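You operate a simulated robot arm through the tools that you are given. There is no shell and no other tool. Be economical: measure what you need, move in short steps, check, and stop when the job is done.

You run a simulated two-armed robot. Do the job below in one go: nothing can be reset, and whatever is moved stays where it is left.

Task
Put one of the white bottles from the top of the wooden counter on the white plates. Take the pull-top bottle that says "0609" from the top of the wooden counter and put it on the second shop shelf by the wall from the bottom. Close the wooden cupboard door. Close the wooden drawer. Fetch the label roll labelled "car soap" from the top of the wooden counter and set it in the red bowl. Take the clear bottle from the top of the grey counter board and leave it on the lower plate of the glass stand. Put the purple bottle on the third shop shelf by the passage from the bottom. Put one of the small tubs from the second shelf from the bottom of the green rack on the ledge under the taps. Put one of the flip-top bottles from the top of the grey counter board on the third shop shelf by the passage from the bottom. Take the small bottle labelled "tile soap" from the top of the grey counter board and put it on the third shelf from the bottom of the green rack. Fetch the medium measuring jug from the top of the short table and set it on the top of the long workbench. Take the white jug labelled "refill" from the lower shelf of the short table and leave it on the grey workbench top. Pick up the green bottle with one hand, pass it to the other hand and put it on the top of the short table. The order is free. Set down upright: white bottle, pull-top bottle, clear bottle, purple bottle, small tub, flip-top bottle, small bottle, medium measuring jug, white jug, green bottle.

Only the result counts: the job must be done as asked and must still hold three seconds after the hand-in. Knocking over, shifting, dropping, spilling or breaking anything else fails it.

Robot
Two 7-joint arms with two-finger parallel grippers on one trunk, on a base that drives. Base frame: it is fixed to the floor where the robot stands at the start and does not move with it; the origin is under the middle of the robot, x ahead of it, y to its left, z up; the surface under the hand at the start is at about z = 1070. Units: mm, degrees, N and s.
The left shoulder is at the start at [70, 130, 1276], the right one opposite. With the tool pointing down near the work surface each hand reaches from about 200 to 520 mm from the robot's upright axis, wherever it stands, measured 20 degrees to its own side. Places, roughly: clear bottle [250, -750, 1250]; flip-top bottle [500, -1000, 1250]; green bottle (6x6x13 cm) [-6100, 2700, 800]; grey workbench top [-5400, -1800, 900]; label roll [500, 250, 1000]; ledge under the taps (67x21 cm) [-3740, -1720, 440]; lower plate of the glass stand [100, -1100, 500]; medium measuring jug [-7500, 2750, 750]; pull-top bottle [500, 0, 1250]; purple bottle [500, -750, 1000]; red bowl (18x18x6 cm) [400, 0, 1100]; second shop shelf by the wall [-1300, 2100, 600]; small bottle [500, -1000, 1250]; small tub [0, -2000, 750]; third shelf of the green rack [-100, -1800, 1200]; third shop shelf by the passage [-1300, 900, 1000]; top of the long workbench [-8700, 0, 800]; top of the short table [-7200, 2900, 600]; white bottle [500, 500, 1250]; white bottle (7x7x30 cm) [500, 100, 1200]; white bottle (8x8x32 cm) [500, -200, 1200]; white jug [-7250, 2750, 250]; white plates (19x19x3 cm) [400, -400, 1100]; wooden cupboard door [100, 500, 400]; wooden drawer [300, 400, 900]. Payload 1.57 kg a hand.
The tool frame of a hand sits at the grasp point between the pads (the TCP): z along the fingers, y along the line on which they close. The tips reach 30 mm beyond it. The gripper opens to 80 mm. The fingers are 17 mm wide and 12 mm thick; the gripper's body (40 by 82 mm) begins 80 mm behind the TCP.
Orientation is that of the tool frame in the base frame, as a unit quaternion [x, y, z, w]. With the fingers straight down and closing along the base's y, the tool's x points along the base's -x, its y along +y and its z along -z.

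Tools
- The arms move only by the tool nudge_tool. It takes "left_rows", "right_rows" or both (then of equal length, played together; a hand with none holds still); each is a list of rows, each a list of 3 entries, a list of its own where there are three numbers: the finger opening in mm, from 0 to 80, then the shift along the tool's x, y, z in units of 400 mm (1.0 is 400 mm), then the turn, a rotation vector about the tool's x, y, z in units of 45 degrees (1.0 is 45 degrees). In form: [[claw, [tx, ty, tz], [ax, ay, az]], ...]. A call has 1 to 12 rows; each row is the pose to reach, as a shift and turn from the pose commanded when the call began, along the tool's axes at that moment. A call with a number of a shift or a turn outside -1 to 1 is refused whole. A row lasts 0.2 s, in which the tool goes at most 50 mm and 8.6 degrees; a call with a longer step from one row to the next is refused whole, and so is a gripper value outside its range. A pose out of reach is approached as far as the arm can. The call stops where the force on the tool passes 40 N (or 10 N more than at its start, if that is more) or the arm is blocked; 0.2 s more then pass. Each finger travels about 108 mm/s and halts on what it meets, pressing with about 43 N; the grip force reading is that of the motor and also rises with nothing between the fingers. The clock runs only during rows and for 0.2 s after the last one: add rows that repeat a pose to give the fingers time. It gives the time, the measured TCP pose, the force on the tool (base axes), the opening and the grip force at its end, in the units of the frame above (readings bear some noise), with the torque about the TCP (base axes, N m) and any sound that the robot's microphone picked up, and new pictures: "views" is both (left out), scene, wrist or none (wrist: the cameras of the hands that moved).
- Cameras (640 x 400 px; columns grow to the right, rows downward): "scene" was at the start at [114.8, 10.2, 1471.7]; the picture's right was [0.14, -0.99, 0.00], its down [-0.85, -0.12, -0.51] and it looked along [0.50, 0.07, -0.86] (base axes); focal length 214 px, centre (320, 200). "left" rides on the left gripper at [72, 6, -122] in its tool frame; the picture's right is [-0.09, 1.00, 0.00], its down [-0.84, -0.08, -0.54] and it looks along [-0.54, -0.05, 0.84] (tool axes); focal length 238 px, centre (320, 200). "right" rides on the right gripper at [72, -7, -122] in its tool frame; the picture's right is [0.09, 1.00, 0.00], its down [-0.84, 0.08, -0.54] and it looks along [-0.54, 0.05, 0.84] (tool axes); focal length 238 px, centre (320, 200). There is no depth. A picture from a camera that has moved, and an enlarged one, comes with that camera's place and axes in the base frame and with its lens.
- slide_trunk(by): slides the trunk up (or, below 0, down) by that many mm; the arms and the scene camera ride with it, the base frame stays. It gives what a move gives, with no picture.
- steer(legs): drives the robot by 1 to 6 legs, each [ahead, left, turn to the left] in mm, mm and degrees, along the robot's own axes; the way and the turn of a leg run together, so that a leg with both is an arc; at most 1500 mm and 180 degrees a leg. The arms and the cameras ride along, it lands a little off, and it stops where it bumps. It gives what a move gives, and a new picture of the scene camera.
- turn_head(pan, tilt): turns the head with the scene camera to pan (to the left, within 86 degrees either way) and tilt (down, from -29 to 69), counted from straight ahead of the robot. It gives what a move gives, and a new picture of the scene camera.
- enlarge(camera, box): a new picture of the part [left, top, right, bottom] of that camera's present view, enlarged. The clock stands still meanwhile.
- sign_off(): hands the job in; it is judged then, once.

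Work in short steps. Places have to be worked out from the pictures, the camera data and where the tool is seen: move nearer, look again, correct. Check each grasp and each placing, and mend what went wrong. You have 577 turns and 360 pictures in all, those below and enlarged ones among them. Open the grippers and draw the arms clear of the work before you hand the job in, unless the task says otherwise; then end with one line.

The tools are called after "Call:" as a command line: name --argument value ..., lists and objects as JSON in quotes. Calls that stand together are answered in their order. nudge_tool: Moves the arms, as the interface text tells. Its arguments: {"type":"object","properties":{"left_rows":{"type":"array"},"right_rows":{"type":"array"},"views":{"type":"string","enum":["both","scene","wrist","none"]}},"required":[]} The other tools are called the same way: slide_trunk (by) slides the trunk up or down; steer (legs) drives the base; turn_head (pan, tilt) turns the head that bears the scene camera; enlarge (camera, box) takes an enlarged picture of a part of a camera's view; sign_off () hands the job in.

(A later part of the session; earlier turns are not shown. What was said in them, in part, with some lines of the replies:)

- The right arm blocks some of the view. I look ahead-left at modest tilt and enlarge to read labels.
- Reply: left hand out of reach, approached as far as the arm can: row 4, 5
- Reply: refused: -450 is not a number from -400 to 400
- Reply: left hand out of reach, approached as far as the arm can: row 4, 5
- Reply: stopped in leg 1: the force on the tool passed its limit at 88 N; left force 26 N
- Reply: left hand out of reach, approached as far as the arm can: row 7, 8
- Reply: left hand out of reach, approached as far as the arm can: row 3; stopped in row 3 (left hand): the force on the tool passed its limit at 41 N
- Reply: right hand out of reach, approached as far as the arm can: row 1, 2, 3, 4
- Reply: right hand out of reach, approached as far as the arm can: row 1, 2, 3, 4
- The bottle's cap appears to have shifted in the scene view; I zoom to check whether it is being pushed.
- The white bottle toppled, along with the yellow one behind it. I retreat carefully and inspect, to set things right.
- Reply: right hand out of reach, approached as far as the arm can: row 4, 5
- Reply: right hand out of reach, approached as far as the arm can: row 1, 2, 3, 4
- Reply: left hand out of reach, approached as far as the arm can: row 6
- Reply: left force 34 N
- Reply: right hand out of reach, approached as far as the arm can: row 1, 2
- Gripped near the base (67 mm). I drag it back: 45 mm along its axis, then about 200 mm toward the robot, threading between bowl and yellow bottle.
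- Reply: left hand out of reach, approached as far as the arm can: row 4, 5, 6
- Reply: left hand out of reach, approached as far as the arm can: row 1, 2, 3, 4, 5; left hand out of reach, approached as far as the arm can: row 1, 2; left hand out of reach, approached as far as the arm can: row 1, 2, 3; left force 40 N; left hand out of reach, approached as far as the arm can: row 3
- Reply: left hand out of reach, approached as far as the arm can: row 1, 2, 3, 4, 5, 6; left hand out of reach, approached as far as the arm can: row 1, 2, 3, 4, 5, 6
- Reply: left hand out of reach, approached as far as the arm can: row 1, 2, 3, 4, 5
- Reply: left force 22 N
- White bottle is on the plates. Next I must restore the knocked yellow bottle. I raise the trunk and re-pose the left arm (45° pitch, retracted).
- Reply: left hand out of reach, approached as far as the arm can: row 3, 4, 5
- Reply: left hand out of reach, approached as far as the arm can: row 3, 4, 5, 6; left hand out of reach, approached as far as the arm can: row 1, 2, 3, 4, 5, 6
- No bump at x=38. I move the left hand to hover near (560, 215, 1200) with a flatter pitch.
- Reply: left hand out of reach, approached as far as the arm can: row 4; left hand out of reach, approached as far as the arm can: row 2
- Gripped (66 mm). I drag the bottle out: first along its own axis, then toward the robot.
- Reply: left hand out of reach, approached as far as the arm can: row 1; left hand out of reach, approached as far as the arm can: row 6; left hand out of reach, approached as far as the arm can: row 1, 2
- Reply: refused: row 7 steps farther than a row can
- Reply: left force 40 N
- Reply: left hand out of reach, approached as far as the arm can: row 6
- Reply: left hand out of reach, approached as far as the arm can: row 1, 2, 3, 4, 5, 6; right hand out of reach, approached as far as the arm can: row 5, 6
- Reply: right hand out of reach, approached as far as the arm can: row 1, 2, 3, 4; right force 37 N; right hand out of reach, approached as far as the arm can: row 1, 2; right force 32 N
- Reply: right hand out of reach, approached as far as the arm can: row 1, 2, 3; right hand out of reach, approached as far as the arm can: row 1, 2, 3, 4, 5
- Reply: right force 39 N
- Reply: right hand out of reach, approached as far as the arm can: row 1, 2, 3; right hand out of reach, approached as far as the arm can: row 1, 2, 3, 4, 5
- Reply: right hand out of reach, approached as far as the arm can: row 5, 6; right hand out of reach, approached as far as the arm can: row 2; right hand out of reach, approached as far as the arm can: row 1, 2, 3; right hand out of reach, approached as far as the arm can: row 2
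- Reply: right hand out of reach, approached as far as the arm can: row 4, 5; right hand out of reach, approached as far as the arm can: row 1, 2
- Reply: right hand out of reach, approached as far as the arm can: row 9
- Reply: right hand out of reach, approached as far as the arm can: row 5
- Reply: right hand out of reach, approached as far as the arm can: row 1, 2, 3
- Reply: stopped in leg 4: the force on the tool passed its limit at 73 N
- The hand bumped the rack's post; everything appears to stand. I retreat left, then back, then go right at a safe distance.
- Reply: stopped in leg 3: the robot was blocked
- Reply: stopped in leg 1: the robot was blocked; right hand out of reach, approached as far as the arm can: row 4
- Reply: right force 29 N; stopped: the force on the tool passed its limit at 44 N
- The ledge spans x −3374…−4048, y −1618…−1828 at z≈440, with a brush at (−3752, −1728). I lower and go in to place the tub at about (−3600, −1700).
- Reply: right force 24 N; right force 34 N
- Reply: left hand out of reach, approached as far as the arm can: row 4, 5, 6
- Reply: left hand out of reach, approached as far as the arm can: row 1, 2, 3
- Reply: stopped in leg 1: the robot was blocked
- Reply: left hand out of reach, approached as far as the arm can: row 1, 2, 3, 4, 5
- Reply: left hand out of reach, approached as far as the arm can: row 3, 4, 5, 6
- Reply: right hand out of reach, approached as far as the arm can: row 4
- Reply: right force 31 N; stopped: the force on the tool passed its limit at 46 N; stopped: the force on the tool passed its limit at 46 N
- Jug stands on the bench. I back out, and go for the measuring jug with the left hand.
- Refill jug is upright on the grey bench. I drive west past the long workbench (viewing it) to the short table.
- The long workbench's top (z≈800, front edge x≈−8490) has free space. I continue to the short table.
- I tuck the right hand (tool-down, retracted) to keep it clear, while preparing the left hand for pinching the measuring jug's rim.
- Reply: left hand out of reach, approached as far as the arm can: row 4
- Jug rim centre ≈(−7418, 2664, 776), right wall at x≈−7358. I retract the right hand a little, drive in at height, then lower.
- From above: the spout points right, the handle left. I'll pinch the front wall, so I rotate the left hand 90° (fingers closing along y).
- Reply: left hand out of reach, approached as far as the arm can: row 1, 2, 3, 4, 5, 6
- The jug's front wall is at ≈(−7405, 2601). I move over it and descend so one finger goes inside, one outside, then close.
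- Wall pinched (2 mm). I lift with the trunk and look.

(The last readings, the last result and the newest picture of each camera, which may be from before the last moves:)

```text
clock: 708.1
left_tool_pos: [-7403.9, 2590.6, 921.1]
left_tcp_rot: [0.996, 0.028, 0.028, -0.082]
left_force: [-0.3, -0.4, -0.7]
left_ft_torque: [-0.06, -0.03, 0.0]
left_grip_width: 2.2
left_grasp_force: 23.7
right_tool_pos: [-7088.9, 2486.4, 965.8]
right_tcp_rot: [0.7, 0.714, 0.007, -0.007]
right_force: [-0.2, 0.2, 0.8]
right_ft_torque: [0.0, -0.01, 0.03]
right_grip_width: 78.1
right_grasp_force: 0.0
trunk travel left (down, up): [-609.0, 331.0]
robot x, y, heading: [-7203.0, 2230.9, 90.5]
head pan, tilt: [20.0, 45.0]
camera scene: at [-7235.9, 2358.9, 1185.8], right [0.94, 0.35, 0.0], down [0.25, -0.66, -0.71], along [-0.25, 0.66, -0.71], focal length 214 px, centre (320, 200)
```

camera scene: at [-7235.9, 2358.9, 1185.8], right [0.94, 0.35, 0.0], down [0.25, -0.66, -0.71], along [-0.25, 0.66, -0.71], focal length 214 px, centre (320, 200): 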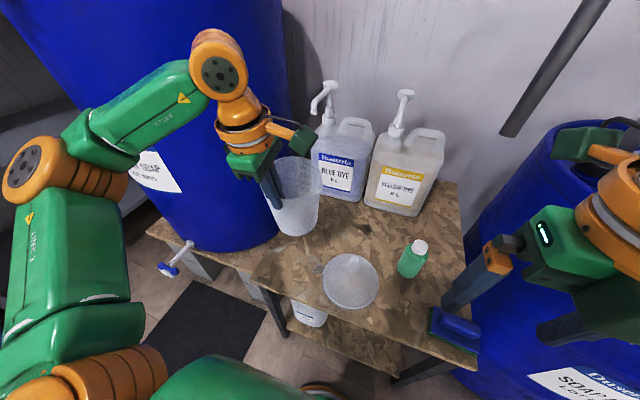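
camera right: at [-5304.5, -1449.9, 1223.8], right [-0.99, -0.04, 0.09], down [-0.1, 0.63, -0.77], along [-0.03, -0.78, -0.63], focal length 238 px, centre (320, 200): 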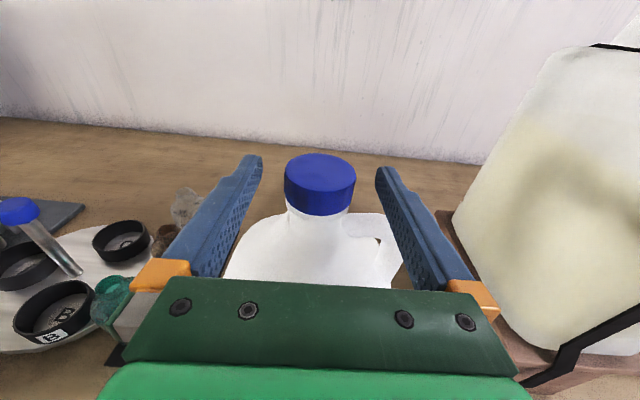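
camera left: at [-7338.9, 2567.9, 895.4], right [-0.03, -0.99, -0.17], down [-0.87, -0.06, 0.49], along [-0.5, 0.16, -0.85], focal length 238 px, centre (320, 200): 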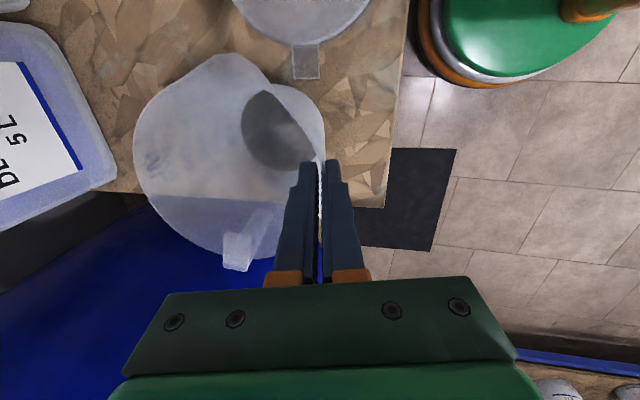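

Jug is held. I raise, back off, turn to face −x and carry it to the long workbench.

Call:
slide_trunk --by 170

Call:
steer --legs '[[-470, 0, 0], [0, 0, 89.5], [600, 0, 0], [0, 1000, 0], [0, 900, 0]]'

Call:
turn_head --pan 10 --tilt 35

```text
clock: 710.1
left_tool_pos: [-7403.2, 2589.2, 1091.4]
left_tcp_rot: [0.996, 0.029, 0.03, -0.081]
left_force: [0.6, 0.1, -1.4]
left_ft_torque: [-0.06, -0.04, -0.01]
left_grip_width: 2.1
left_grasp_force: 23.5
right_tool_pos: [-7088.7, 2486.9, 1135.0]
right_tcp_rot: [0.7, 0.714, 0.007, -0.007]
right_force: [-0.5, 0.1, -0.3]
right_ft_torque: [0.02, -0.03, -0.02]
right_grip_width: 78.0
right_grasp_force: 0.1
trunk travel left (down, up): [-779.0, 161.0]
robot x, y, heading: [-7205.5, 2231.0, 90.5]
head pan, tilt: [20.0, 45.0]
```

```text
clock: 728.8
left_tool_pos: [-8184.3, -326.9, 1093.4]
left_tcp_rot: [0.689, 0.719, -0.037, -0.079]
left_force: [-0.4, -0.2, -0.5]
left_ft_torque: [0.01, -0.05, -0.01]
left_grip_width: 2.2
left_grasp_force: 23.6
right_tool_pos: [-8074.8, -13.5, 1135.0]
right_tcp_rot: [-0.003, 1.0, -0.001, -0.009]
right_force: [0.3, 0.0, 0.0]
right_ft_torque: [0.0, -0.01, 0.0]
right_grip_width: 78.0
right_grasp_force: 0.1
trunk travel left (down, up): [-779.0, 161.0]
robot x, y, heading: [-7824.5, -136.5, 179.5]
head pan, tilt: [20.0, 45.0]
camera scene: at [-7951.5, -160.2, 1355.8], right [-0.34, 0.94, 0.0], down [0.67, 0.24, -0.71], along [-0.67, -0.24, -0.71], focal length 214 px, centre (320, 200)
```

scene: 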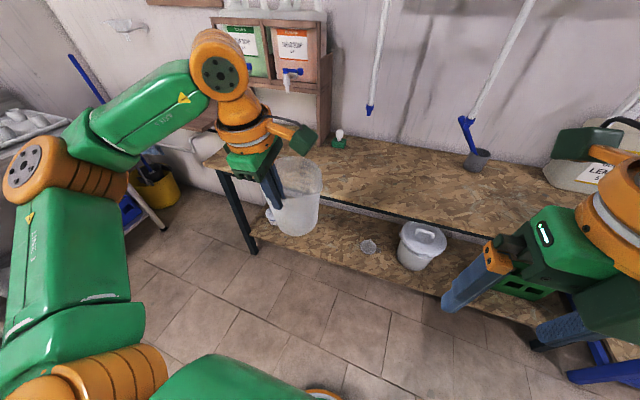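

```text
clock: 729.5
left_tool_pos: [-8184.5, -327.6, 1091.3]
left_tcp_rot: [0.69, 0.719, -0.037, -0.078]
left_force: [-0.1, -0.6, -1.1]
left_ft_torque: [0.01, -0.06, -0.01]
left_grip_width: 2.4
left_grasp_force: 24.0
right_tool_pos: [-8075.6, -14.1, 1134.9]
right_tcp_rot: [-0.002, 1.0, 0.0, -0.01]
right_force: [-0.3, 0.4, 0.1]
right_ft_torque: [0.01, -0.02, 0.0]
right_grip_width: 77.8
right_grasp_force: 0.1
trunk travel left (down, up): [-779.0, 161.0]
robot x, y, heading: [-7823.9, -136.2, 179.7]
head pan, tilt: [10.0, 35.0]
camera scene: at [-7961.7, -148.6, 1370.5], right [-0.17, 0.99, 0.0], down [0.57, 0.1, -0.82], along [-0.81, -0.14, -0.57], focal length 214 px, centre (320, 200)
```

scene: 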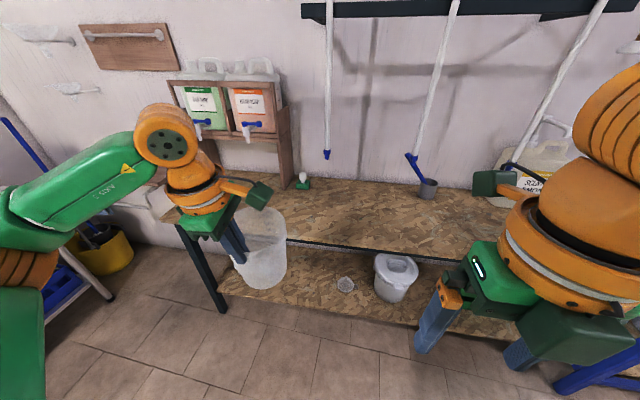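

Call:
steer --legs '[[0, -265, 0], [372, 0, 0]]'

Call:
slide_trunk --by -90

Call:
enlarge --camera "scene" --box '[100, 100, 420, 400]'

```text
clock: 733.3
left_tool_pos: [-8547.3, -62.8, 1092.3]
left_tcp_rot: [0.69, 0.718, -0.038, -0.081]
left_force: [-0.6, 0.9, -1.6]
left_ft_torque: [0.02, -0.05, -0.02]
left_grip_width: 2.2
left_grasp_force: 24.0
right_tool_pos: [-8437.3, 250.9, 1136.0]
right_tcp_rot: [-0.002, 1.0, -0.001, -0.012]
right_force: [-0.3, -0.7, 0.6]
right_ft_torque: [0.01, 0.0, 0.01]
right_grip_width: 77.9
right_grasp_force: 0.0
trunk travel left (down, up): [-779.0, 161.0]
robot x, y, heading: [-8183.3, 129.8, 179.7]
head pan, tilt: [10.0, 35.0]
camera scene: at [-8323.5, 116.4, 1370.8], right [-0.17, 0.99, 0.0], down [0.56, 0.1, -0.82], along [-0.81, -0.14, -0.57], focal length 214 px, centre (320, 200)
```

scene: 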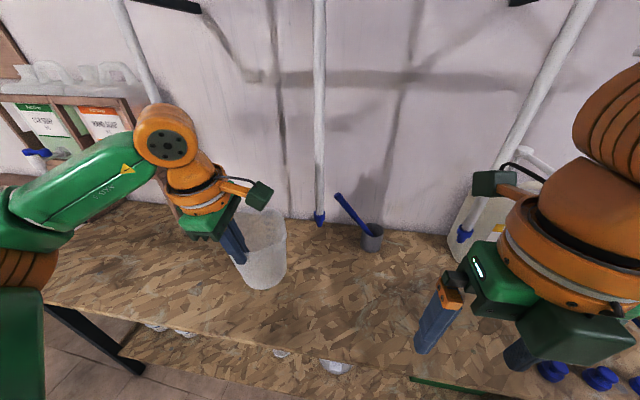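

```text
clock: 734.6
left_tool_pos: [-8548.5, -64.2, 1001.1]
left_tcp_rot: [0.69, 0.719, -0.036, -0.079]
left_force: [0.1, -0.3, -0.5]
left_ft_torque: [-0.01, -0.09, 0.02]
left_grip_width: 2.2
left_grasp_force: 24.1
right_tool_pos: [-8438.7, 251.2, 1046.4]
right_tcp_rot: [-0.003, 1.0, -0.001, -0.009]
right_force: [0.5, 0.3, -0.2]
right_ft_torque: [-0.01, 0.03, -0.01]
right_grip_width: 77.8
right_grasp_force: 0.0
trunk travel left (down, up): [-689.0, 251.0]
robot x, y, heading: [-8184.7, 125.1, 179.5]
head pan, tilt: [10.0, 35.0]
```

```text
1.33 times, centred on (260, 250) of scene
camera zoom: at [-8325.4, 116.5, 1280.6], right [-0.17, 0.99, 0.0], down [0.57, 0.1, -0.82], along [-0.81, -0.14, -0.57], focal length 286 px, centre (400, 133)
```

zoom: 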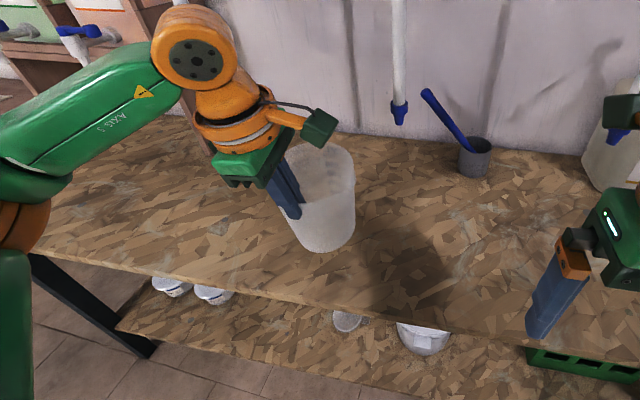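

Call:
slide_trunk --by -20

Call:
slide_trunk --by -10

Call:
slide_trunk --by -8

Call:
slide_trunk --by -8

```text
clock: 735.2
left_tool_pos: [-8548.3, -63.0, 981.5]
left_tcp_rot: [0.689, 0.719, -0.037, -0.079]
left_force: [0.1, -0.4, -0.9]
left_ft_torque: [0.02, -0.06, 0.02]
left_grip_width: 2.2
left_grasp_force: 23.3
right_tool_pos: [-8440.2, 250.2, 1025.4]
right_tcp_rot: [-0.002, 1.0, 0.0, -0.01]
right_force: [-0.2, 0.9, 0.9]
right_ft_torque: [-0.02, -0.01, -0.01]
right_grip_width: 78.3
right_grasp_force: 0.1
trunk travel left (down, up): [-669.0, 271.0]
robot x, y, heading: [-8187.4, 132.0, 179.5]
head pan, tilt: [10.0, 35.0]
```

```text
clock: 735.8
left_tool_pos: [-8548.0, -62.0, 972.1]
left_tcp_rot: [0.69, 0.719, -0.037, -0.079]
left_force: [-0.2, 0.3, -1.1]
left_ft_torque: [0.0, -0.08, -0.02]
left_grip_width: 2.1
left_grasp_force: 23.7
right_tool_pos: [-8440.1, 250.4, 1016.8]
right_tcp_rot: [-0.002, 1.0, 0.0, -0.01]
right_force: [-0.4, 0.5, 0.3]
right_ft_torque: [0.0, 0.0, 0.01]
right_grip_width: 78.0
right_grasp_force: 0.0
trunk travel left (down, up): [-659.0, 281.0]
robot x, y, heading: [-8188.0, 133.3, 179.8]
head pan, tilt: [10.0, 35.0]
```

```text
clock: 736.4
left_tool_pos: [-8547.9, -63.2, 963.6]
left_tcp_rot: [0.69, 0.719, -0.037, -0.079]
left_force: [-0.2, 0.6, -1.2]
left_ft_torque: [0.04, -0.05, -0.03]
left_grip_width: 2.1
left_grasp_force: 23.4
right_tool_pos: [-8438.4, 252.3, 1007.3]
right_tcp_rot: [-0.002, 1.0, 0.0, -0.009]
right_force: [0.0, -0.7, 0.1]
right_ft_torque: [0.0, -0.02, 0.02]
right_grip_width: 77.9
right_grasp_force: 0.0
trunk travel left (down, up): [-651.0, 289.0]
robot x, y, heading: [-8184.8, 131.0, 179.7]
head pan, tilt: [10.0, 35.0]
```

```text
clock: 737.0
left_tool_pos: [-8547.8, -63.3, 955.4]
left_tcp_rot: [0.69, 0.718, -0.036, -0.079]
left_force: [-0.9, -0.8, -1.4]
left_ft_torque: [0.01, -0.06, -0.02]
left_grip_width: 2.2
left_grasp_force: 23.9
right_tool_pos: [-8439.2, 251.1, 999.4]
right_tcp_rot: [-0.002, 1.0, 0.001, -0.01]
right_force: [0.6, -0.2, -0.1]
right_ft_torque: [0.03, 0.01, -0.03]
right_grip_width: 78.1
right_grasp_force: 0.1
trunk travel left (down, up): [-643.0, 297.0]
robot x, y, heading: [-8184.9, 130.8, 179.3]
head pan, tilt: [10.0, 35.0]
```

Call:
slide_trunk --by -10

Call:
slide_trunk --by -10

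Call:
slide_trunk --by -10

Call:
enlarge --camera "scene" --box '[160, 160, 360, 320]'

```text
clock: 737.5
left_tool_pos: [-8543.2, -63.0, 949.5]
left_tcp_rot: [0.689, 0.719, -0.04, -0.082]
left_force: [-0.3, -2.6, 27.0]
left_ft_torque: [-0.03, 0.75, 0.08]
left_grip_width: 2.9
left_grasp_force: 24.1
right_tool_pos: [-8435.5, 251.6, 991.0]
right_tcp_rot: [-0.003, 1.0, -0.001, -0.012]
right_force: [-0.6, 0.0, -0.3]
right_ft_torque: [-0.01, -0.04, -0.01]
right_grip_width: 78.0
right_grasp_force: 0.1
trunk travel left (down, up): [-633.0, 307.0]
robot x, y, heading: [-8184.5, 132.7, 179.9]
head pan, tilt: [10.0, 35.0]
```

```text
clock: 738.1
left_tool_pos: [-8544.6, -62.1, 936.5]
left_tcp_rot: [0.69, 0.718, -0.039, -0.081]
left_force: [-1.6, -3.6, 26.3]
left_ft_torque: [0.03, 0.95, 0.09]
left_grip_width: 3.4
left_grasp_force: 24.4
right_tool_pos: [-8434.6, 251.2, 981.0]
right_tcp_rot: [-0.003, 1.0, -0.001, -0.012]
right_force: [1.2, 0.2, 0.9]
right_ft_torque: [0.02, 0.03, 0.02]
right_grip_width: 78.0
right_grasp_force: 0.0
trunk travel left (down, up): [-623.0, 317.0]
robot x, y, heading: [-8187.9, 130.6, 179.6]
head pan, tilt: [10.0, 35.0]
```

```text
clock: 738.7
left_tool_pos: [-8545.6, -61.0, 928.1]
left_tcp_rot: [0.689, 0.719, -0.04, -0.08]
left_force: [-4.1, -1.2, 25.3]
left_ft_torque: [0.24, 1.25, 0.07]
left_grip_width: 3.5
left_grasp_force: 24.5
right_tool_pos: [-8435.9, 253.0, 969.8]
right_tcp_rot: [-0.003, 1.0, -0.002, -0.011]
right_force: [0.2, 0.3, -0.1]
right_ft_torque: [0.0, 0.0, 0.0]
right_grip_width: 77.9
right_grasp_force: 0.1
trunk travel left (down, up): [-613.0, 327.0]
robot x, y, heading: [-8187.1, 134.0, 179.8]
head pan, tilt: [10.0, 35.0]
```

```text
2.50 times, centred on (260, 240) of scene
camera zoom: at [-8322.0, 118.9, 1205.0], right [-0.17, 0.99, 0.0], down [0.56, 0.09, -0.82], along [-0.81, -0.14, -0.57], focal length 536 px, centre (470, 100)
```

zoom: 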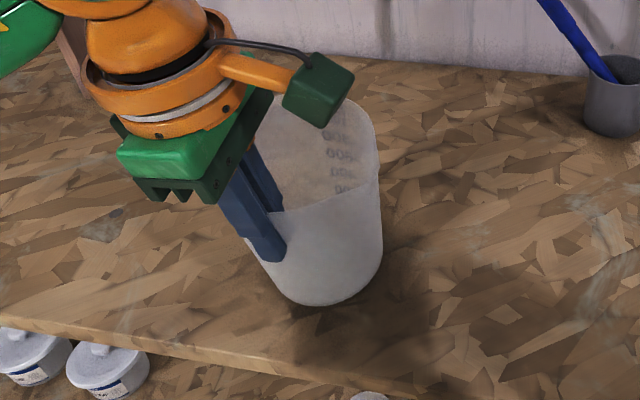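

The jug rests on the bench. I open and raise out of it.

Call:
nudge_tool --left_rows '[[15, [0, 0, 0], [0, 0, 0]], [30, [0, 0, 0], [0, 0, 0]], [44, [0, 0, 0], [0, 0, 0]], [44, [0, 0, 0], [0, 0, 0]]]' --views "none"

Call:
slide_trunk --by 200

Call:
steer --legs '[[-370, 0, 0]]'

```text
clock: 739.7
left_tool_pos: [-8546.7, -62.8, 925.6]
left_tcp_rot: [0.69, 0.719, -0.037, -0.078]
left_force: [0.7, -0.4, -0.4]
left_ft_torque: [-0.01, 0.01, 0.01]
left_grip_width: 44.1
left_grasp_force: 0.0
right_tool_pos: [-8439.6, 250.6, 968.7]
right_tcp_rot: [-0.003, 1.0, 0.0, -0.01]
right_force: [0.1, 0.1, 1.0]
right_ft_torque: [0.02, -0.04, -0.01]
right_grip_width: 77.8
right_grasp_force: 0.1
trunk travel left (down, up): [-613.0, 327.0]
robot x, y, heading: [-8185.8, 131.1, 179.5]
head pan, tilt: [10.0, 35.0]
```

```text
clock: 741.9
left_tool_pos: [-8547.5, -63.4, 1125.5]
left_tcp_rot: [0.69, 0.719, -0.037, -0.079]
left_force: [-0.1, 0.0, 1.4]
left_ft_torque: [-0.02, 0.02, -0.03]
left_grip_width: 43.9
left_grasp_force: 0.1
right_tool_pos: [-8439.4, 250.9, 1169.7]
right_tcp_rot: [-0.002, 1.0, 0.0, -0.01]
right_force: [0.1, 0.1, -0.1]
right_ft_torque: [0.03, 0.01, 0.03]
right_grip_width: 78.1
right_grasp_force: 0.0
trunk travel left (down, up): [-813.0, 127.0]
robot x, y, heading: [-8188.9, 131.6, 179.6]
head pan, tilt: [10.0, 35.0]
```

```text
clock: 744.2
left_tool_pos: [-8180.4, -65.1, 1125.2]
left_tcp_rot: [0.691, 0.718, -0.037, -0.078]
left_force: [-0.4, -0.1, -0.2]
left_ft_torque: [0.0, 0.01, -0.05]
left_grip_width: 43.9
left_grasp_force: 0.0
right_tool_pos: [-8069.3, 248.6, 1169.6]
right_tcp_rot: [0.0, 1.0, 0.001, -0.009]
right_force: [-0.1, -0.3, -0.6]
right_ft_torque: [-0.02, -0.04, -0.02]
right_grip_width: 78.0
right_grasp_force: 0.0
trunk travel left (down, up): [-813.0, 127.0]
robot x, y, heading: [-7815.5, 127.4, 179.4]
head pan, tilt: [10.0, 35.0]
camera scene: at [-7957.1, 113.9, 1404.3], right [-0.16, 0.99, 0.0], down [0.57, 0.09, -0.82], along [-0.81, -0.13, -0.58], focal length 214 px, centre (320, 200)
```

scene: 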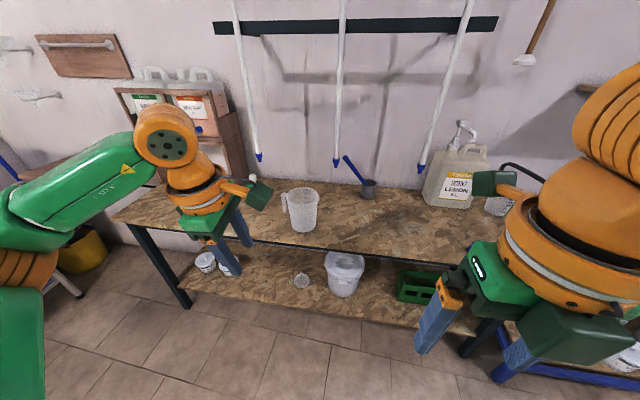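

Measuring jug stands on the long workbench. Last item: a flip-top bottle. I drive back to the shop area in one long run.

Call:
steer --legs '[[0, 0, 180], [0, -1190, 0], [1500, 0, 0], [1500, 0, 0], [1500, 0, 0], [1450, 0, 0]]'

```text
clock: 784.1
left_tool_pos: [-1727.6, -744.0, 1127.7]
left_tcp_rot: [0.738, -0.669, 0.08, -0.041]
left_force: [-0.3, 1.2, 0.1]
left_ft_torque: [0.01, -0.03, 0.02]
left_grip_width: 44.1
left_grasp_force: 0.0
right_tool_pos: [-1818.5, -1062.9, 1170.7]
right_tcp_rot: [0.999, 0.03, 0.012, -0.001]
right_force: [0.9, -1.1, 0.1]
right_ft_torque: [-0.02, -0.01, 0.01]
right_grip_width: 78.2
right_grasp_force: 0.0
trunk travel left (down, up): [-813.0, 127.0]
robot x, y, heading: [-2073.4, -958.6, 3.0]
head pan, tilt: [10.0, 35.0]
stopped in leg 6: the robot was blocked; the commanded pose is now the measured one
camera scene: at [-1943.1, -934.4, 1405.1], right [0.22, -0.98, 0.0], down [-0.56, -0.13, -0.82], along [0.8, 0.18, -0.57], focal length 214 px, centre (320, 200)
```

scene: 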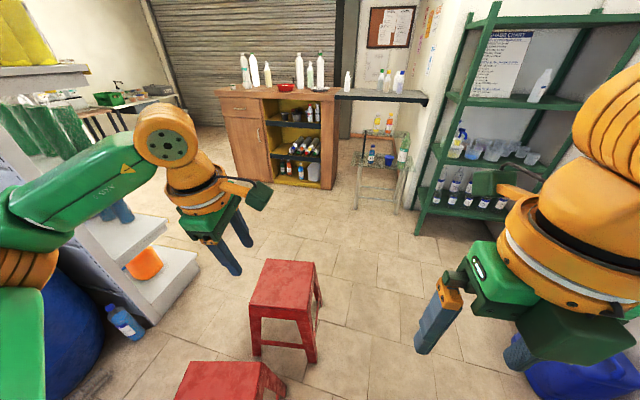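

Bumped near a stool leg; I step back, give it a wide berth, and continue to the grey counter.

Call:
steer --legs '[[-70, 0, 0], [0, -250, 0], [0, 0, -3], [1120, 0, 0], [700, 690, 0], [0, 0, -38]]'

```text
clock: 798.6
left_tool_pos: [80.8, -619.5, 1125.3]
left_tcp_rot: [-0.452, 0.888, -0.086, 0.009]
left_force: [0.2, -0.8, 0.2]
left_ft_torque: [0.01, -0.02, 0.05]
left_grip_width: 44.1
left_grasp_force: 0.1
right_tool_pos: [-199.6, -797.4, 1169.3]
right_tcp_rot: [0.946, -0.325, 0.009, 0.003]
right_force: [0.4, -0.7, -0.3]
right_ft_torque: [0.02, -0.02, -0.02]
right_grip_width: 78.0
right_grasp_force: 0.1
trunk travel left (down, up): [-813.0, 127.0]
robot x, y, heading: [-318.6, -546.7, -39.1]
head pan, tilt: [10.0, 35.0]
camera scene: at [-208.6, -619.3, 1404.6], right [-0.48, -0.88, 0.0], down [-0.5, 0.28, -0.82], along [0.72, -0.39, -0.57], focal length 214 px, centre (320, 200)
```

scene: 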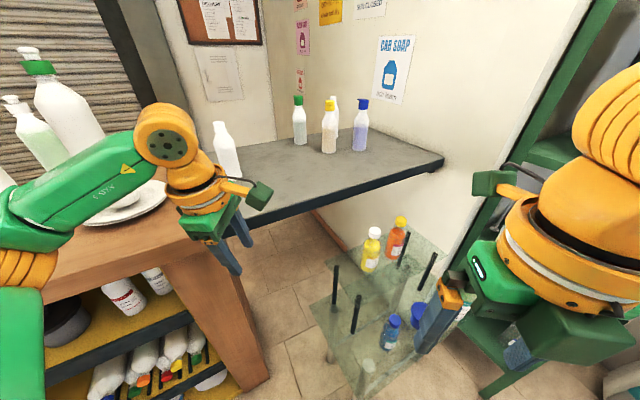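

I tuck the left hand back and extend the right hand to its horizontal, camera-up attitude, then set the trunk.

Call:
nudge_tool --left_rows '[[44, [0, 0.08, 0], [0, 0, 0]], [44, [0, 0.16, 0], [0, 0, 0]], [44, [0, 0.24, 0], [0, 0, 0]], [44, [0, 0.32, 0], [0, 0, 0]], [44, [0, 0.4, 0], [0, 0, 0]], [44, [0, 0.46, 0], [0, 0, 0]], [44, [0, 0.46, 0], [0, 0, 0]]]' --right_rows '[[80, [0.09, 0, 0], [0, 0, 0]], [80, [0.18, 0, 0], [0, 0.167, 0]], [80, [0.27, 0, 0], [0, 0.333, 0]], [80, [0.36, 0, 0], [0, 0.5, 0]], [80, [0.45, 0, 0], [0, 0.667, 0]], [80, [0.54, 0, 0], [0, 0.833, 0]], [80, [0.63, 0, 0], [0, 1, 0]]]' --views "none"

Call:
nudge_tool --right_rows '[[80, [0, 0, 0], [0, 0.167, 0]], [80, [0, 0, 0], [0, 0.333, 0]], [80, [0, 0, 0], [0, 0.5, 0]], [80, [0, 0, 0], [0, 0.667, 0]], [80, [0, 0, 0], [0, 0.8, 0]]]' --views "none"

Call:
slide_trunk --by 60

```text
clock: 800.2
left_tool_pos: [-52.8, -520.9, 1117.2]
left_tcp_rot: [-0.452, 0.888, -0.086, 0.009]
left_force: [0.1, -0.4, -0.1]
left_ft_torque: [0.01, 0.08, -0.05]
left_grip_width: 43.8
left_grasp_force: 0.1
left hand out of reach, approached as far as the arm can: row 5, 6, 7
right_tool_pos: [1.4, -953.1, 1172.8]
right_tcp_rot: [0.869, -0.3, 0.371, 0.128]
right_force: [0.5, 0.2, 0.0]
right_ft_torque: [0.0, 0.01, -0.02]
right_grip_width: 80.0
right_grasp_force: 0.0
trunk travel left (down, up): [-813.0, 127.0]
robot x, y, heading: [-326.1, -547.5, -38.9]
head pan, tilt: [10.0, 35.0]
```

```text
clock: 801.5
left_tool_pos: [-54.3, -521.3, 1116.5]
left_tcp_rot: [-0.452, 0.888, -0.086, 0.009]
left_force: [-0.2, -0.4, 0.4]
left_ft_torque: [0.0, -0.02, -0.01]
left_grip_width: 44.0
left_grasp_force: 0.2
right_tool_pos: [0.7, -948.8, 1176.2]
right_tcp_rot: [0.718, -0.245, 0.616, 0.212]
right_force: [-0.7, 1.2, -0.3]
right_ft_torque: [-0.03, 0.02, -0.01]
right_grip_width: 79.9
right_grasp_force: 0.1
right hand out of reach, approached as far as the arm can: row 5
trunk travel left (down, up): [-813.0, 127.0]
robot x, y, heading: [-322.6, -548.6, -38.8]
head pan, tilt: [10.0, 35.0]
```

```text
clock: 802.5
left_tool_pos: [-54.2, -520.6, 1176.8]
left_tcp_rot: [-0.452, 0.888, -0.086, 0.009]
left_force: [-0.9, -0.9, 0.1]
left_ft_torque: [-0.02, 0.0, -0.02]
left_grip_width: 44.1
left_grasp_force: 0.1
right_tool_pos: [-0.0, -949.1, 1234.5]
right_tcp_rot: [0.719, -0.243, 0.616, 0.21]
right_force: [-0.2, -0.3, -0.5]
right_ft_torque: [-0.01, 0.01, 0.01]
right_grip_width: 80.2
right_grasp_force: 0.0
trunk travel left (down, up): [-873.0, 67.0]
robot x, y, heading: [-324.5, -547.0, -38.6]
head pan, tilt: [10.0, 35.0]
```

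Call:
nudge_tool --right_rows '[[80, [0, 0.07, 0.02], [0, 0, 0]], [80, [0, 0.14, 0.04], [0, 0, 0]], [80, [0, 0.21, 0.06], [0, 0, 0]]]' --views "none"

```text
clock: 803.2
left_tool_pos: [-54.0, -520.5, 1177.0]
left_tcp_rot: [-0.452, 0.888, -0.087, 0.009]
left_force: [0.1, 0.7, 0.3]
left_ft_torque: [-0.01, 0.0, 0.01]
left_grip_width: 44.1
left_grasp_force: 0.1
right_tool_pos: [-34.3, -1030.9, 1232.6]
right_tcp_rot: [0.719, -0.244, 0.616, 0.211]
right_force: [0.6, -0.5, 1.1]
right_ft_torque: [-0.01, 0.02, 0.02]
right_grip_width: 79.8
right_grasp_force: 0.1
trunk travel left (down, up): [-873.0, 67.0]
robot x, y, heading: [-322.3, -547.0, -38.8]
head pan, tilt: [10.0, 35.0]
```

Call:
steer --legs '[[0, 0, 8.8], [300, 158, 0]]'

Call:
slide_trunk --by -50

Call:
enlarge --camera "right" --box '[0, 0, 640, 400]'

```text
clock: 806.1
left_tool_pos: [270.8, -491.3, 1176.8]
left_tcp_rot: [-0.517, 0.852, -0.086, 0.017]
left_force: [0.2, -0.2, 0.4]
left_ft_torque: [0.0, -0.02, 0.0]
left_grip_width: 43.9
left_grasp_force: 0.2
right_tool_pos: [368.5, -992.7, 1233.6]
right_tcp_rot: [0.734, -0.19, 0.631, 0.164]
right_force: [-0.8, 0.3, 0.4]
right_ft_torque: [0.02, 0.0, 0.01]
right_grip_width: 80.0
right_grasp_force: 0.1
trunk travel left (down, up): [-873.0, 67.0]
robot x, y, heading: [8.7, -556.0, -30.5]
head pan, tilt: [10.0, 35.0]
camera scene: at [131.9, -612.6, 1464.9], right [-0.35, -0.94, 0.0], down [-0.54, 0.2, -0.82], along [0.77, -0.28, -0.57], focal length 214 px, centre (320, 200)
```

scene: 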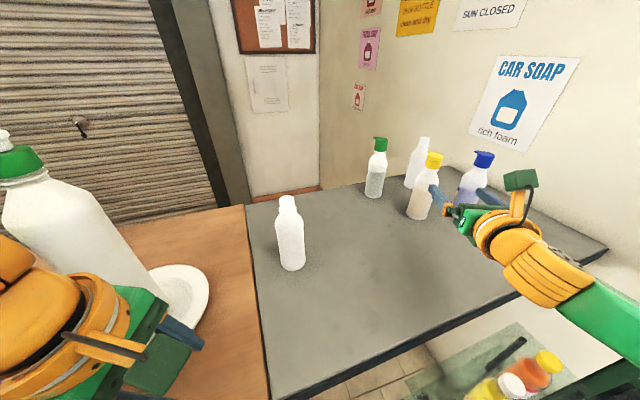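

```text
clock: 807.0
left_tool_pos: [273.0, -492.6, 1126.4]
left_tcp_rot: [-0.518, 0.851, -0.086, 0.015]
left_force: [0.1, 0.0, -0.3]
left_ft_torque: [0.08, -0.04, 0.01]
left_grip_width: 44.0
left_grasp_force: 0.0
right_tool_pos: [368.7, -991.9, 1181.7]
right_tcp_rot: [0.736, -0.189, 0.63, 0.164]
right_force: [-0.4, -0.1, 0.2]
right_ft_torque: [-0.01, -0.02, 0.01]
right_grip_width: 80.3
right_grasp_force: 0.1
trunk travel left (down, up): [-823.0, 117.0]
robot x, y, heading: [10.1, -556.1, -30.2]
head pan, tilt: [10.0, 35.0]
```

```text
1.00 times, centred on (320, 200) of right (not enlarged: the box is as wide or as high as the picture)
camera zoom: at [278.1, -933.5, 1271.8], right [-0.47, -0.88, 0.09], down [-0.62, 0.25, -0.74], along [0.63, -0.41, -0.66], focal length 238 px, centre (320, 200)
```

zoom: 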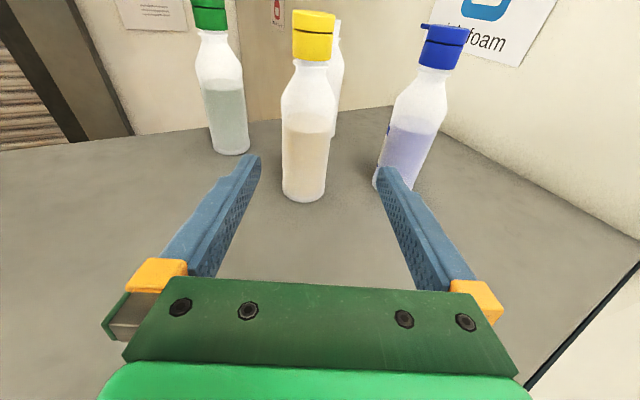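

Yellow flip-top is right ahead (~135 mm, 7 mm left). I drive 35 mm and extend the arm 100 mm.

Call:
steer --legs '[[35, 6, 0]]'

Call:
nudge_tool --right_rows '[[80, [0, 0, 0.08], [0, 0, 0]], [80, [0, 0, 0.16], [0, 0, 0]], [80, [0, 0, 0.24], [0, 0, 0]]]' --views "wrist"

```text
clock: 807.9
left_tool_pos: [299.9, -501.9, 1127.9]
left_tcp_rot: [-0.517, 0.851, -0.087, 0.017]
left_force: [0.2, 0.4, 0.2]
left_ft_torque: [-0.01, -0.06, 0.03]
left_grip_width: 43.9
left_grasp_force: 0.0
right_tool_pos: [396.2, -1001.2, 1185.0]
right_tcp_rot: [0.734, -0.188, 0.632, 0.163]
right_force: [-1.2, -0.6, 0.0]
right_ft_torque: [0.0, -0.01, -0.04]
right_grip_width: 79.9
right_grasp_force: 0.2
trunk travel left (down, up): [-823.0, 117.0]
robot x, y, heading: [43.6, -571.3, -30.1]
head pan, tilt: [10.0, 35.0]
camera scene: at [160.2, -621.9, 1415.3], right [-0.34, -0.94, 0.0], down [-0.53, 0.2, -0.82], along [0.77, -0.28, -0.57], focal length 214 px, centre (320, 200)
```

scene: 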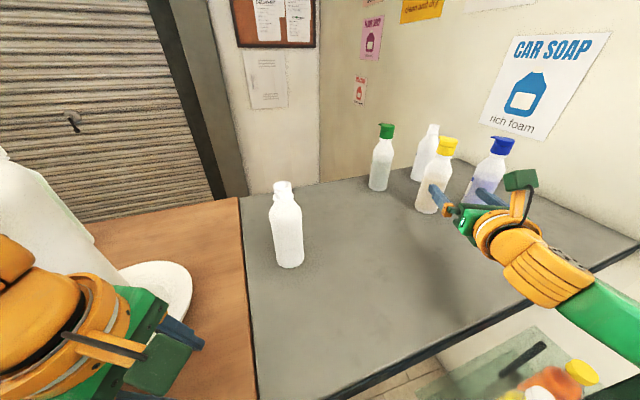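

```text
clock: 808.7
left_tool_pos: [306.9, -503.8, 1125.8]
left_tcp_rot: [-0.518, 0.851, -0.085, 0.015]
left_force: [1.0, -0.5, -0.1]
left_ft_torque: [0.0, 0.04, -0.01]
left_grip_width: 43.8
left_grasp_force: 0.1
right_tool_pos: [485.5, -1049.6, 1168.2]
right_tcp_rot: [0.736, -0.189, 0.629, 0.163]
right_force: [-0.1, -0.1, 0.5]
right_ft_torque: [0.0, -0.01, 0.03]
right_grip_width: 80.0
right_grasp_force: 0.0
trunk travel left (down, up): [-823.0, 117.0]
robot x, y, heading: [44.9, -568.1, -30.3]
head pan, tilt: [10.0, 35.0]
camera right: at [393.6, -991.4, 1258.0], right [-0.47, -0.88, 0.09], down [-0.62, 0.25, -0.74], along [0.63, -0.41, -0.66], focal length 238 px, centre (320, 200)
```

right: 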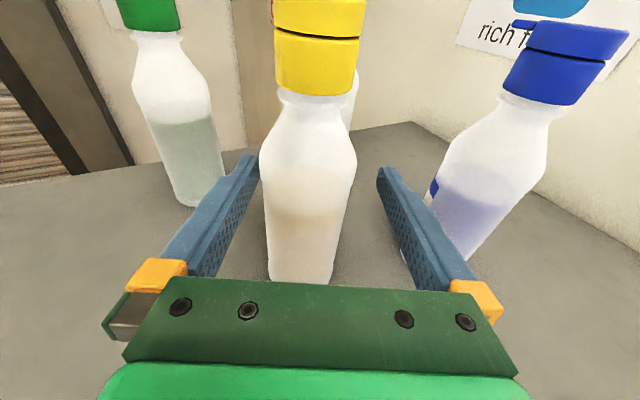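

Bottle is between the fingers; I close.

Call:
nudge_tool --right_rows '[[80, [0, -0.008, 0.02], [0, 0, 0]], [65, [0, -0.008, 0.02], [0, 0, 0]], [52, [0, -0.008, 0.02], [0, 0, 0]], [40, [0, -0.008, 0.02], [0, 0, 0]], [40, [0, -0.008, 0.02], [0, 0, 0]]]' --views "none"

Call:
slide_trunk --by 110

```text
clock: 809.9
left_tool_pos: [305.9, -504.0, 1126.0]
left_tcp_rot: [-0.517, 0.851, -0.086, 0.015]
left_force: [0.1, 0.2, 0.1]
left_ft_torque: [-0.01, 0.0, -0.01]
left_grip_width: 44.2
left_grasp_force: 0.1
right_tool_pos: [491.1, -1050.7, 1168.7]
right_tcp_rot: [0.735, -0.188, 0.63, 0.164]
right_force: [0.1, -0.1, 0.3]
right_ft_torque: [0.0, -0.06, -0.01]
right_grip_width: 55.2
right_grasp_force: 43.3
trunk travel left (down, up): [-823.0, 117.0]
robot x, y, heading: [43.6, -571.4, -30.0]
head pan, tilt: [10.0, 35.0]
```

```text
clock: 811.3
left_tool_pos: [305.2, -504.2, 1236.4]
left_tcp_rot: [-0.518, 0.851, -0.085, 0.015]
left_force: [-0.5, -0.2, 0.3]
left_ft_torque: [0.02, -0.01, -0.02]
left_grip_width: 44.0
left_grasp_force: 0.0
right_tool_pos: [493.3, -1052.3, 1277.7]
right_tcp_rot: [0.736, -0.19, 0.629, 0.164]
right_force: [0.3, 1.0, -2.1]
right_ft_torque: [-0.03, 0.0, 0.0]
right_grip_width: 55.0
right_grasp_force: 42.7
trunk travel left (down, up): [-933.0, 7.0]
robot x, y, heading: [43.8, -571.9, -30.3]
head pan, tilt: [10.0, 35.0]
```

Flip-top gripped and lifted. I carry it to the passage shelf (gap between purple and the first white bottle, y≈925).

Call:
steer --legs '[[-450, 0, 0], [0, 0, -150], [0, -1070, 0]]'

Call:
slide_trunk --by -185

Call:
enlarge --camera "right" --box '[0, 0, 640, 400]'

```text
clock: 825.3
left_tool_pos: [-497.9, 547.1, 1235.7]
left_tcp_rot: [0.708, 0.7, -0.034, -0.08]
left_force: [0.7, -1.2, 0.0]
left_ft_torque: [0.02, 0.03, 0.01]
left_grip_width: 44.0
left_grasp_force: 0.0
right_tool_pos: [-910.6, 952.2, 1278.8]
right_tcp_rot: [0.013, 0.759, 0.013, -0.65]
right_force: [0.4, -0.2, -2.3]
right_ft_torque: [-0.01, 0.02, 0.0]
right_grip_width: 54.4
right_grasp_force: 42.9
trunk travel left (down, up): [-933.0, 7.0]
robot x, y, heading: [-291.1, 725.1, 176.8]
head pan, tilt: [10.0, 35.0]
camera scene: at [-431.7, 717.8, 1524.5], right [-0.11, 0.99, 0.0], down [0.57, 0.07, -0.82], along [-0.81, -0.09, -0.57], focal length 214 px, centre (320, 200)
```

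scene: 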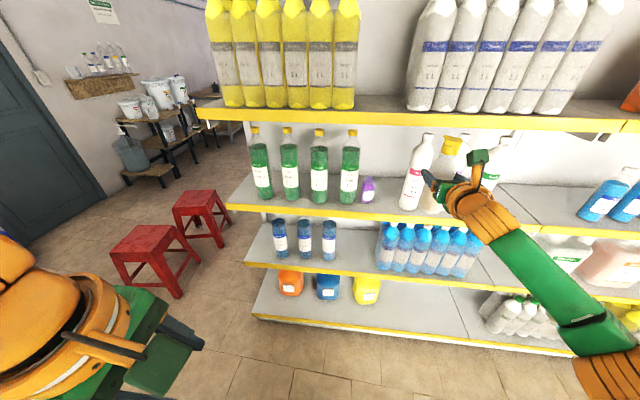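

```text
clock: 827.4
left_tool_pos: [-496.3, 548.3, 1050.1]
left_tcp_rot: [0.708, 0.701, -0.034, -0.079]
left_force: [-0.2, -0.1, 0.4]
left_ft_torque: [0.03, -0.03, -0.02]
left_grip_width: 43.9
left_grasp_force: 0.1
right_tool_pos: [-911.4, 952.6, 1093.4]
right_tcp_rot: [0.014, 0.76, 0.014, -0.65]
right_force: [-0.8, -0.2, -3.1]
right_ft_torque: [0.02, -0.02, -0.01]
right_grip_width: 54.8
right_grasp_force: 42.8
trunk travel left (down, up): [-748.0, 192.0]
robot x, y, heading: [-294.2, 725.5, 176.6]
head pan, tilt: [10.0, 35.0]
```

```text
1.00 times, centred on (320, 200) of right (not enlarged: the box is as wide or as high as the picture)
camera zoom: at [-800.7, 941.9, 1182.2], right [0.02, 1.0, 0.09], down [0.67, 0.05, -0.74], along [-0.75, 0.08, -0.66], focal length 238 px, centre (320, 200)
```

zoom: 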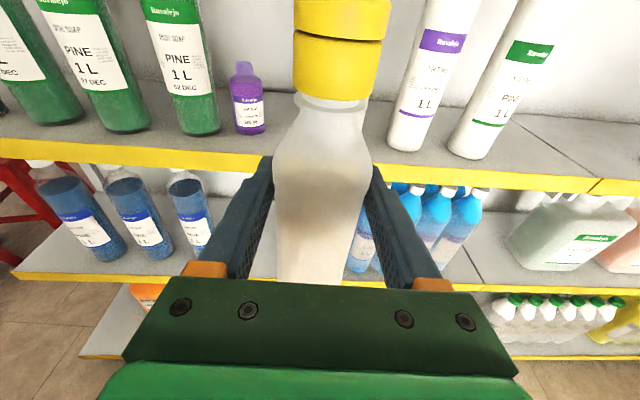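

Call:
steer --legs '[[0, 54, 0], [215, 0, 0]]'

Call:
enlarge --camera "right" --box '[0, 0, 640, 400]'

```text
clock: 829.6
left_tool_pos: [-708.0, 506.5, 1052.4]
left_tcp_rot: [0.708, 0.7, -0.035, -0.08]
left_force: [0.2, 0.2, -0.5]
left_ft_torque: [0.0, 0.0, -0.03]
left_grip_width: 44.0
left_grasp_force: 0.0
right_tool_pos: [-1121.2, 912.2, 1094.2]
right_tcp_rot: [0.015, 0.758, 0.014, -0.652]
right_force: [0.1, -1.0, -2.5]
right_ft_torque: [0.01, 0.01, -0.01]
right_grip_width: 55.0
right_grasp_force: 43.5
trunk travel left (down, up): [-748.0, 192.0]
robot x, y, heading: [-503.0, 684.3, 176.5]
head pan, tilt: [10.0, 35.0]
camera scene: at [-642.8, 678.3, 1339.8], right [-0.11, 0.99, 0.0], down [0.57, 0.07, -0.82], along [-0.81, -0.09, -0.57], focal length 214 px, centre (320, 200)
```

scene: 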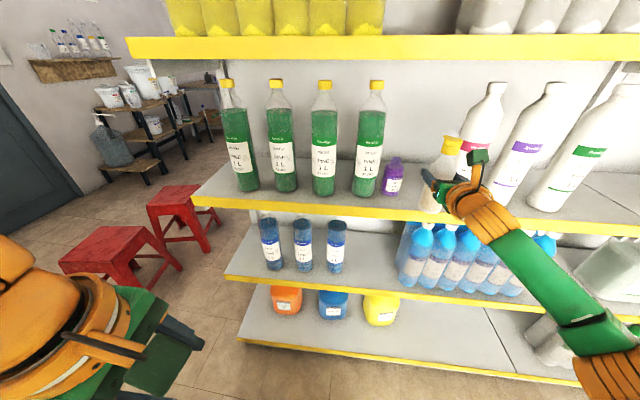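

```text
1.00 times, centred on (320, 200) of right (not enlarged: the box is as wide or as high as the picture)
camera zoom: at [-1012.3, 901.4, 1183.1], right [0.03, 1.0, 0.09], down [0.67, 0.05, -0.74], along [-0.75, 0.08, -0.66], focal length 238 px, centre (320, 200)
```

zoom: 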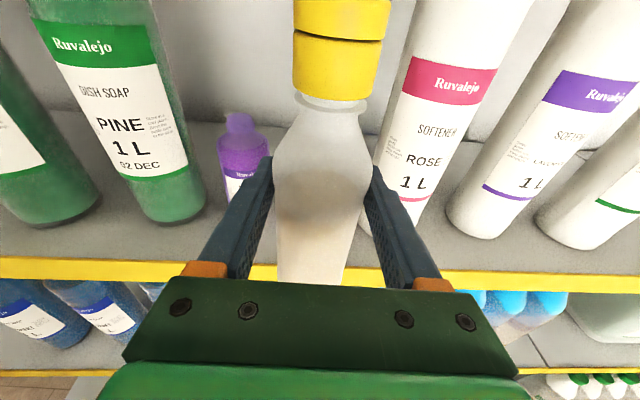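

Call:
steer --legs '[[98, -9, 0]]'

Call:
slide_trunk --by -22

Call:
slide_trunk --by -8

Call:
slide_trunk --by -7

```text
clock: 830.7
left_tool_pos: [-807.2, 522.4, 1051.3]
left_tcp_rot: [0.709, 0.7, -0.035, -0.081]
left_force: [0.1, 0.3, 0.2]
left_ft_torque: [0.01, 0.02, 0.02]
left_grip_width: 43.9
left_grasp_force: 0.1
right_tool_pos: [-1220.4, 926.5, 1092.5]
right_tcp_rot: [0.013, 0.758, 0.013, -0.652]
right_force: [1.0, 0.1, -2.2]
right_ft_torque: [0.01, -0.01, -0.05]
right_grip_width: 54.3
right_grasp_force: 43.4
trunk travel left (down, up): [-748.0, 192.0]
robot x, y, heading: [-605.1, 699.8, 176.5]
head pan, tilt: [10.0, 35.0]
camera scene: at [-741.3, 692.7, 1339.9], right [-0.11, 0.99, 0.0], down [0.57, 0.07, -0.82], along [-0.81, -0.09, -0.57], focal length 214 px, centre (320, 200)
```

scene: 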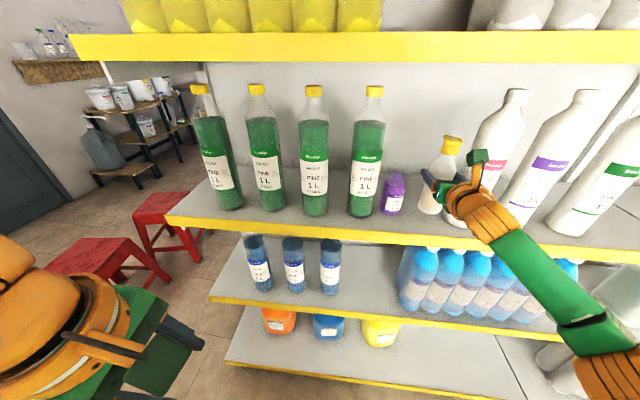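

```text
clock: 831.4
left_tool_pos: [-810.3, 523.2, 1029.4]
left_tcp_rot: [0.71, 0.699, -0.034, -0.079]
left_force: [-0.8, 0.5, 0.9]
left_ft_torque: [0.01, 0.04, -0.04]
left_grip_width: 43.9
left_grasp_force: 0.1
right_tool_pos: [-1222.9, 927.7, 1072.1]
right_tcp_rot: [0.014, 0.759, 0.013, -0.65]
right_force: [0.1, 0.5, -1.5]
right_ft_torque: [0.0, -0.03, 0.03]
right_grip_width: 54.5
right_grasp_force: 43.1
trunk travel left (down, up): [-726.0, 214.0]
robot x, y, heading: [-603.2, 696.8, 176.2]
head pan, tilt: [10.0, 35.0]
```

```text
clock: 832.0
left_tool_pos: [-809.2, 522.2, 1021.9]
left_tcp_rot: [0.709, 0.7, -0.034, -0.078]
left_force: [-0.6, 0.1, -0.3]
left_ft_torque: [0.0, -0.04, 0.01]
left_grip_width: 44.0
left_grasp_force: 0.0
right_tool_pos: [-1222.7, 927.8, 1062.4]
right_tcp_rot: [0.014, 0.759, 0.013, -0.651]
right_force: [-0.8, 0.1, -2.2]
right_ft_torque: [0.02, -0.04, -0.01]
right_grip_width: 54.7
right_grasp_force: 42.6
trunk travel left (down, up): [-718.0, 222.0]
robot x, y, heading: [-603.6, 700.2, 176.5]
head pan, tilt: [10.0, 35.0]
```

```text
clock: 832.5
left_tool_pos: [-808.3, 521.2, 1014.3]
left_tcp_rot: [0.708, 0.7, -0.036, -0.081]
left_force: [-0.6, -0.6, -0.3]
left_ft_torque: [-0.01, -0.02, 0.01]
left_grip_width: 44.0
left_grasp_force: 0.0
right_tool_pos: [-1222.1, 927.7, 1058.2]
right_tcp_rot: [0.014, 0.757, 0.014, -0.653]
right_force: [-3.7, 2.1, 10.5]
right_ft_torque: [0.06, 0.28, -0.05]
right_grip_width: 54.5
right_grasp_force: 43.1
trunk travel left (down, up): [-711.0, 229.0]
robot x, y, heading: [-604.5, 698.1, 176.4]
head pan, tilt: [10.0, 35.0]
```

Seated. I open to 68 mm and check.

Call:
slide_trunk --by 2

Call:
nudge_tool --right_rows '[[60, [0, 0, 0], [0, 0, 0]], [66, [0, 0, 0], [0, 0, 0]], [70, [0, 0, 0], [0, 0, 0]], [70, [0, 0, 0], [0, 0, 0]]]' --views "wrist"

```text
clock: 833.0
left_tool_pos: [-807.8, 522.0, 1017.3]
left_tcp_rot: [0.708, 0.701, -0.035, -0.08]
left_force: [-0.6, -0.6, 0.8]
left_ft_torque: [0.0, 0.0, -0.04]
left_grip_width: 43.9
left_grasp_force: 0.1
right_tool_pos: [-1220.6, 927.2, 1059.5]
right_tcp_rot: [0.014, 0.758, 0.014, -0.652]
right_force: [-2.4, 1.3, 7.0]
right_ft_torque: [0.0, 0.42, -0.03]
right_grip_width: 54.8
right_grasp_force: 42.5
trunk travel left (down, up): [-713.0, 227.0]
robot x, y, heading: [-604.9, 697.6, 176.4]
head pan, tilt: [10.0, 35.0]
```

```text
clock: 834.0
left_tool_pos: [-809.3, 523.1, 1016.3]
left_tcp_rot: [0.709, 0.7, -0.035, -0.079]
left_force: [-0.1, 0.1, 0.0]
left_ft_torque: [0.05, -0.03, 0.0]
left_grip_width: 43.9
left_grasp_force: 0.0
right_tool_pos: [-1222.8, 928.3, 1059.0]
right_tcp_rot: [0.014, 0.76, 0.014, -0.65]
right_force: [0.1, 1.1, 0.3]
right_ft_torque: [0.0, 0.0, -0.02]
right_grip_width: 70.0
right_grasp_force: 0.1
trunk travel left (down, up): [-713.0, 227.0]
robot x, y, heading: [-606.5, 700.1, 176.4]
head pan, tilt: [10.0, 35.0]
camera right: at [-1112.7, 916.2, 1147.6], right [0.03, 1.0, 0.09], down [0.67, 0.05, -0.74], along [-0.75, 0.08, -0.66], focal length 238 px, centre (320, 200)
```

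right: 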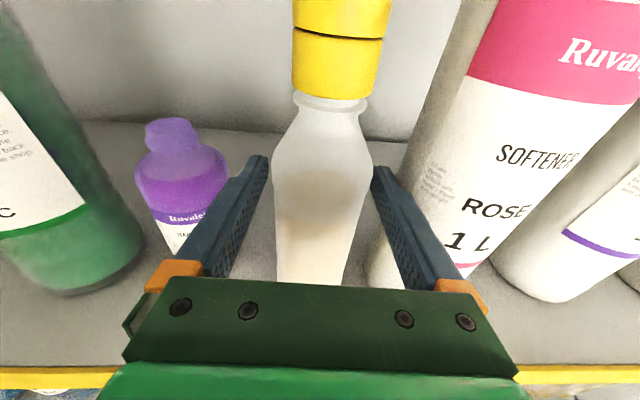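

Stands freely. I back away straight and take a final look.

Call:
steer --legs '[[-330, 2, 0]]'

Call:
enlarge --camera "scene" --box '[200, 60, 560, 280]'

```text
clock: 836.2
left_tool_pos: [-480.3, 500.8, 1016.0]
left_tcp_rot: [0.711, 0.698, -0.034, -0.078]
left_force: [-0.9, -0.6, 0.0]
left_ft_torque: [0.0, 0.01, -0.03]
left_grip_width: 43.8
left_grasp_force: 0.0
right_tool_pos: [-891.3, 908.8, 1058.2]
right_tcp_rot: [0.017, 0.759, 0.016, -0.651]
right_force: [0.7, -0.2, -0.1]
right_ft_torque: [-0.02, -0.03, -0.03]
right_grip_width: 70.0
right_grasp_force: 0.0
trunk travel left (down, up): [-713.0, 227.0]
robot x, y, heading: [-269.7, 673.7, 176.3]
head pan, tilt: [10.0, 35.0]
camera scene: at [-413.8, 670.8, 1304.5], right [-0.11, 0.99, 0.0], down [0.57, 0.06, -0.82], along [-0.81, -0.09, -0.57], focal length 214 px, centre (320, 200)
```

scene: 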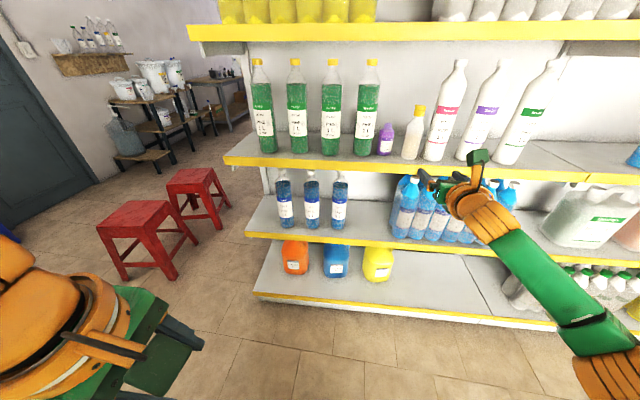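

```text
1.78 times, centred on (380, 170) of scene
camera zoom: at [-413.8, 670.8, 1304.5], right [-0.11, 0.99, 0.0], down [0.57, 0.06, -0.82], along [-0.81, -0.09, -0.57], focal length 381 px, centre (213, 253)
```

zoom: 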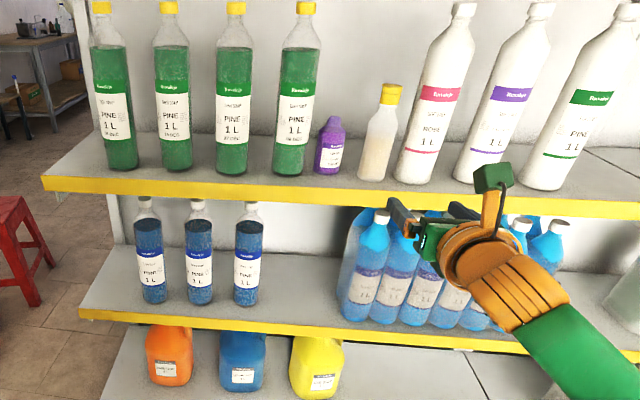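

Everything is in place (earlier views also showed drawer and door shut). I open both grippers fully, then hand in.

Call:
nudge_tool --left_rows '[[60, [0, 0, 0], [0, 0, 0]], [80, [0, 0, 0], [0, 0, 0]], [80, [0, 0, 0], [0, 0, 0]]]' --right_rows '[[80, [0, 0, 0], [0, 0, 0]], [80, [0, 0, 0], [0, 0, 0]], [80, [0, 0, 0], [0, 0, 0]]]' --views "none"

```text
clock: 837.0
left_tool_pos: [-478.4, 500.0, 1017.1]
left_tcp_rot: [0.711, 0.698, -0.035, -0.079]
left_force: [-1.4, 0.2, 0.1]
left_ft_torque: [0.01, 0.01, 0.02]
left_grip_width: 80.0
left_grasp_force: 0.1
right_tool_pos: [-889.4, 908.3, 1058.7]
right_tcp_rot: [0.016, 0.759, 0.015, -0.651]
right_force: [0.2, 0.5, -0.3]
right_ft_torque: [0.02, -0.01, -0.05]
right_grip_width: 80.1
right_grasp_force: 0.1
trunk travel left (down, up): [-713.0, 227.0]
robot x, y, heading: [-277.4, 672.6, 176.2]
head pan, tilt: [10.0, 35.0]
```

Hands are open and clear; I hand the job in.

Call:
sign_off

```text
The job is handed in.
```

All thirteen tasks ended as asked and I handed the job in, but the run had mishaps that could fail it: early on I knocked over the yellow bottle on the counter and stood it back up at an estimated spot, and I bumped the green rack, a barrel and a stool (possibly the salt bag too), with nothing seen to topple.
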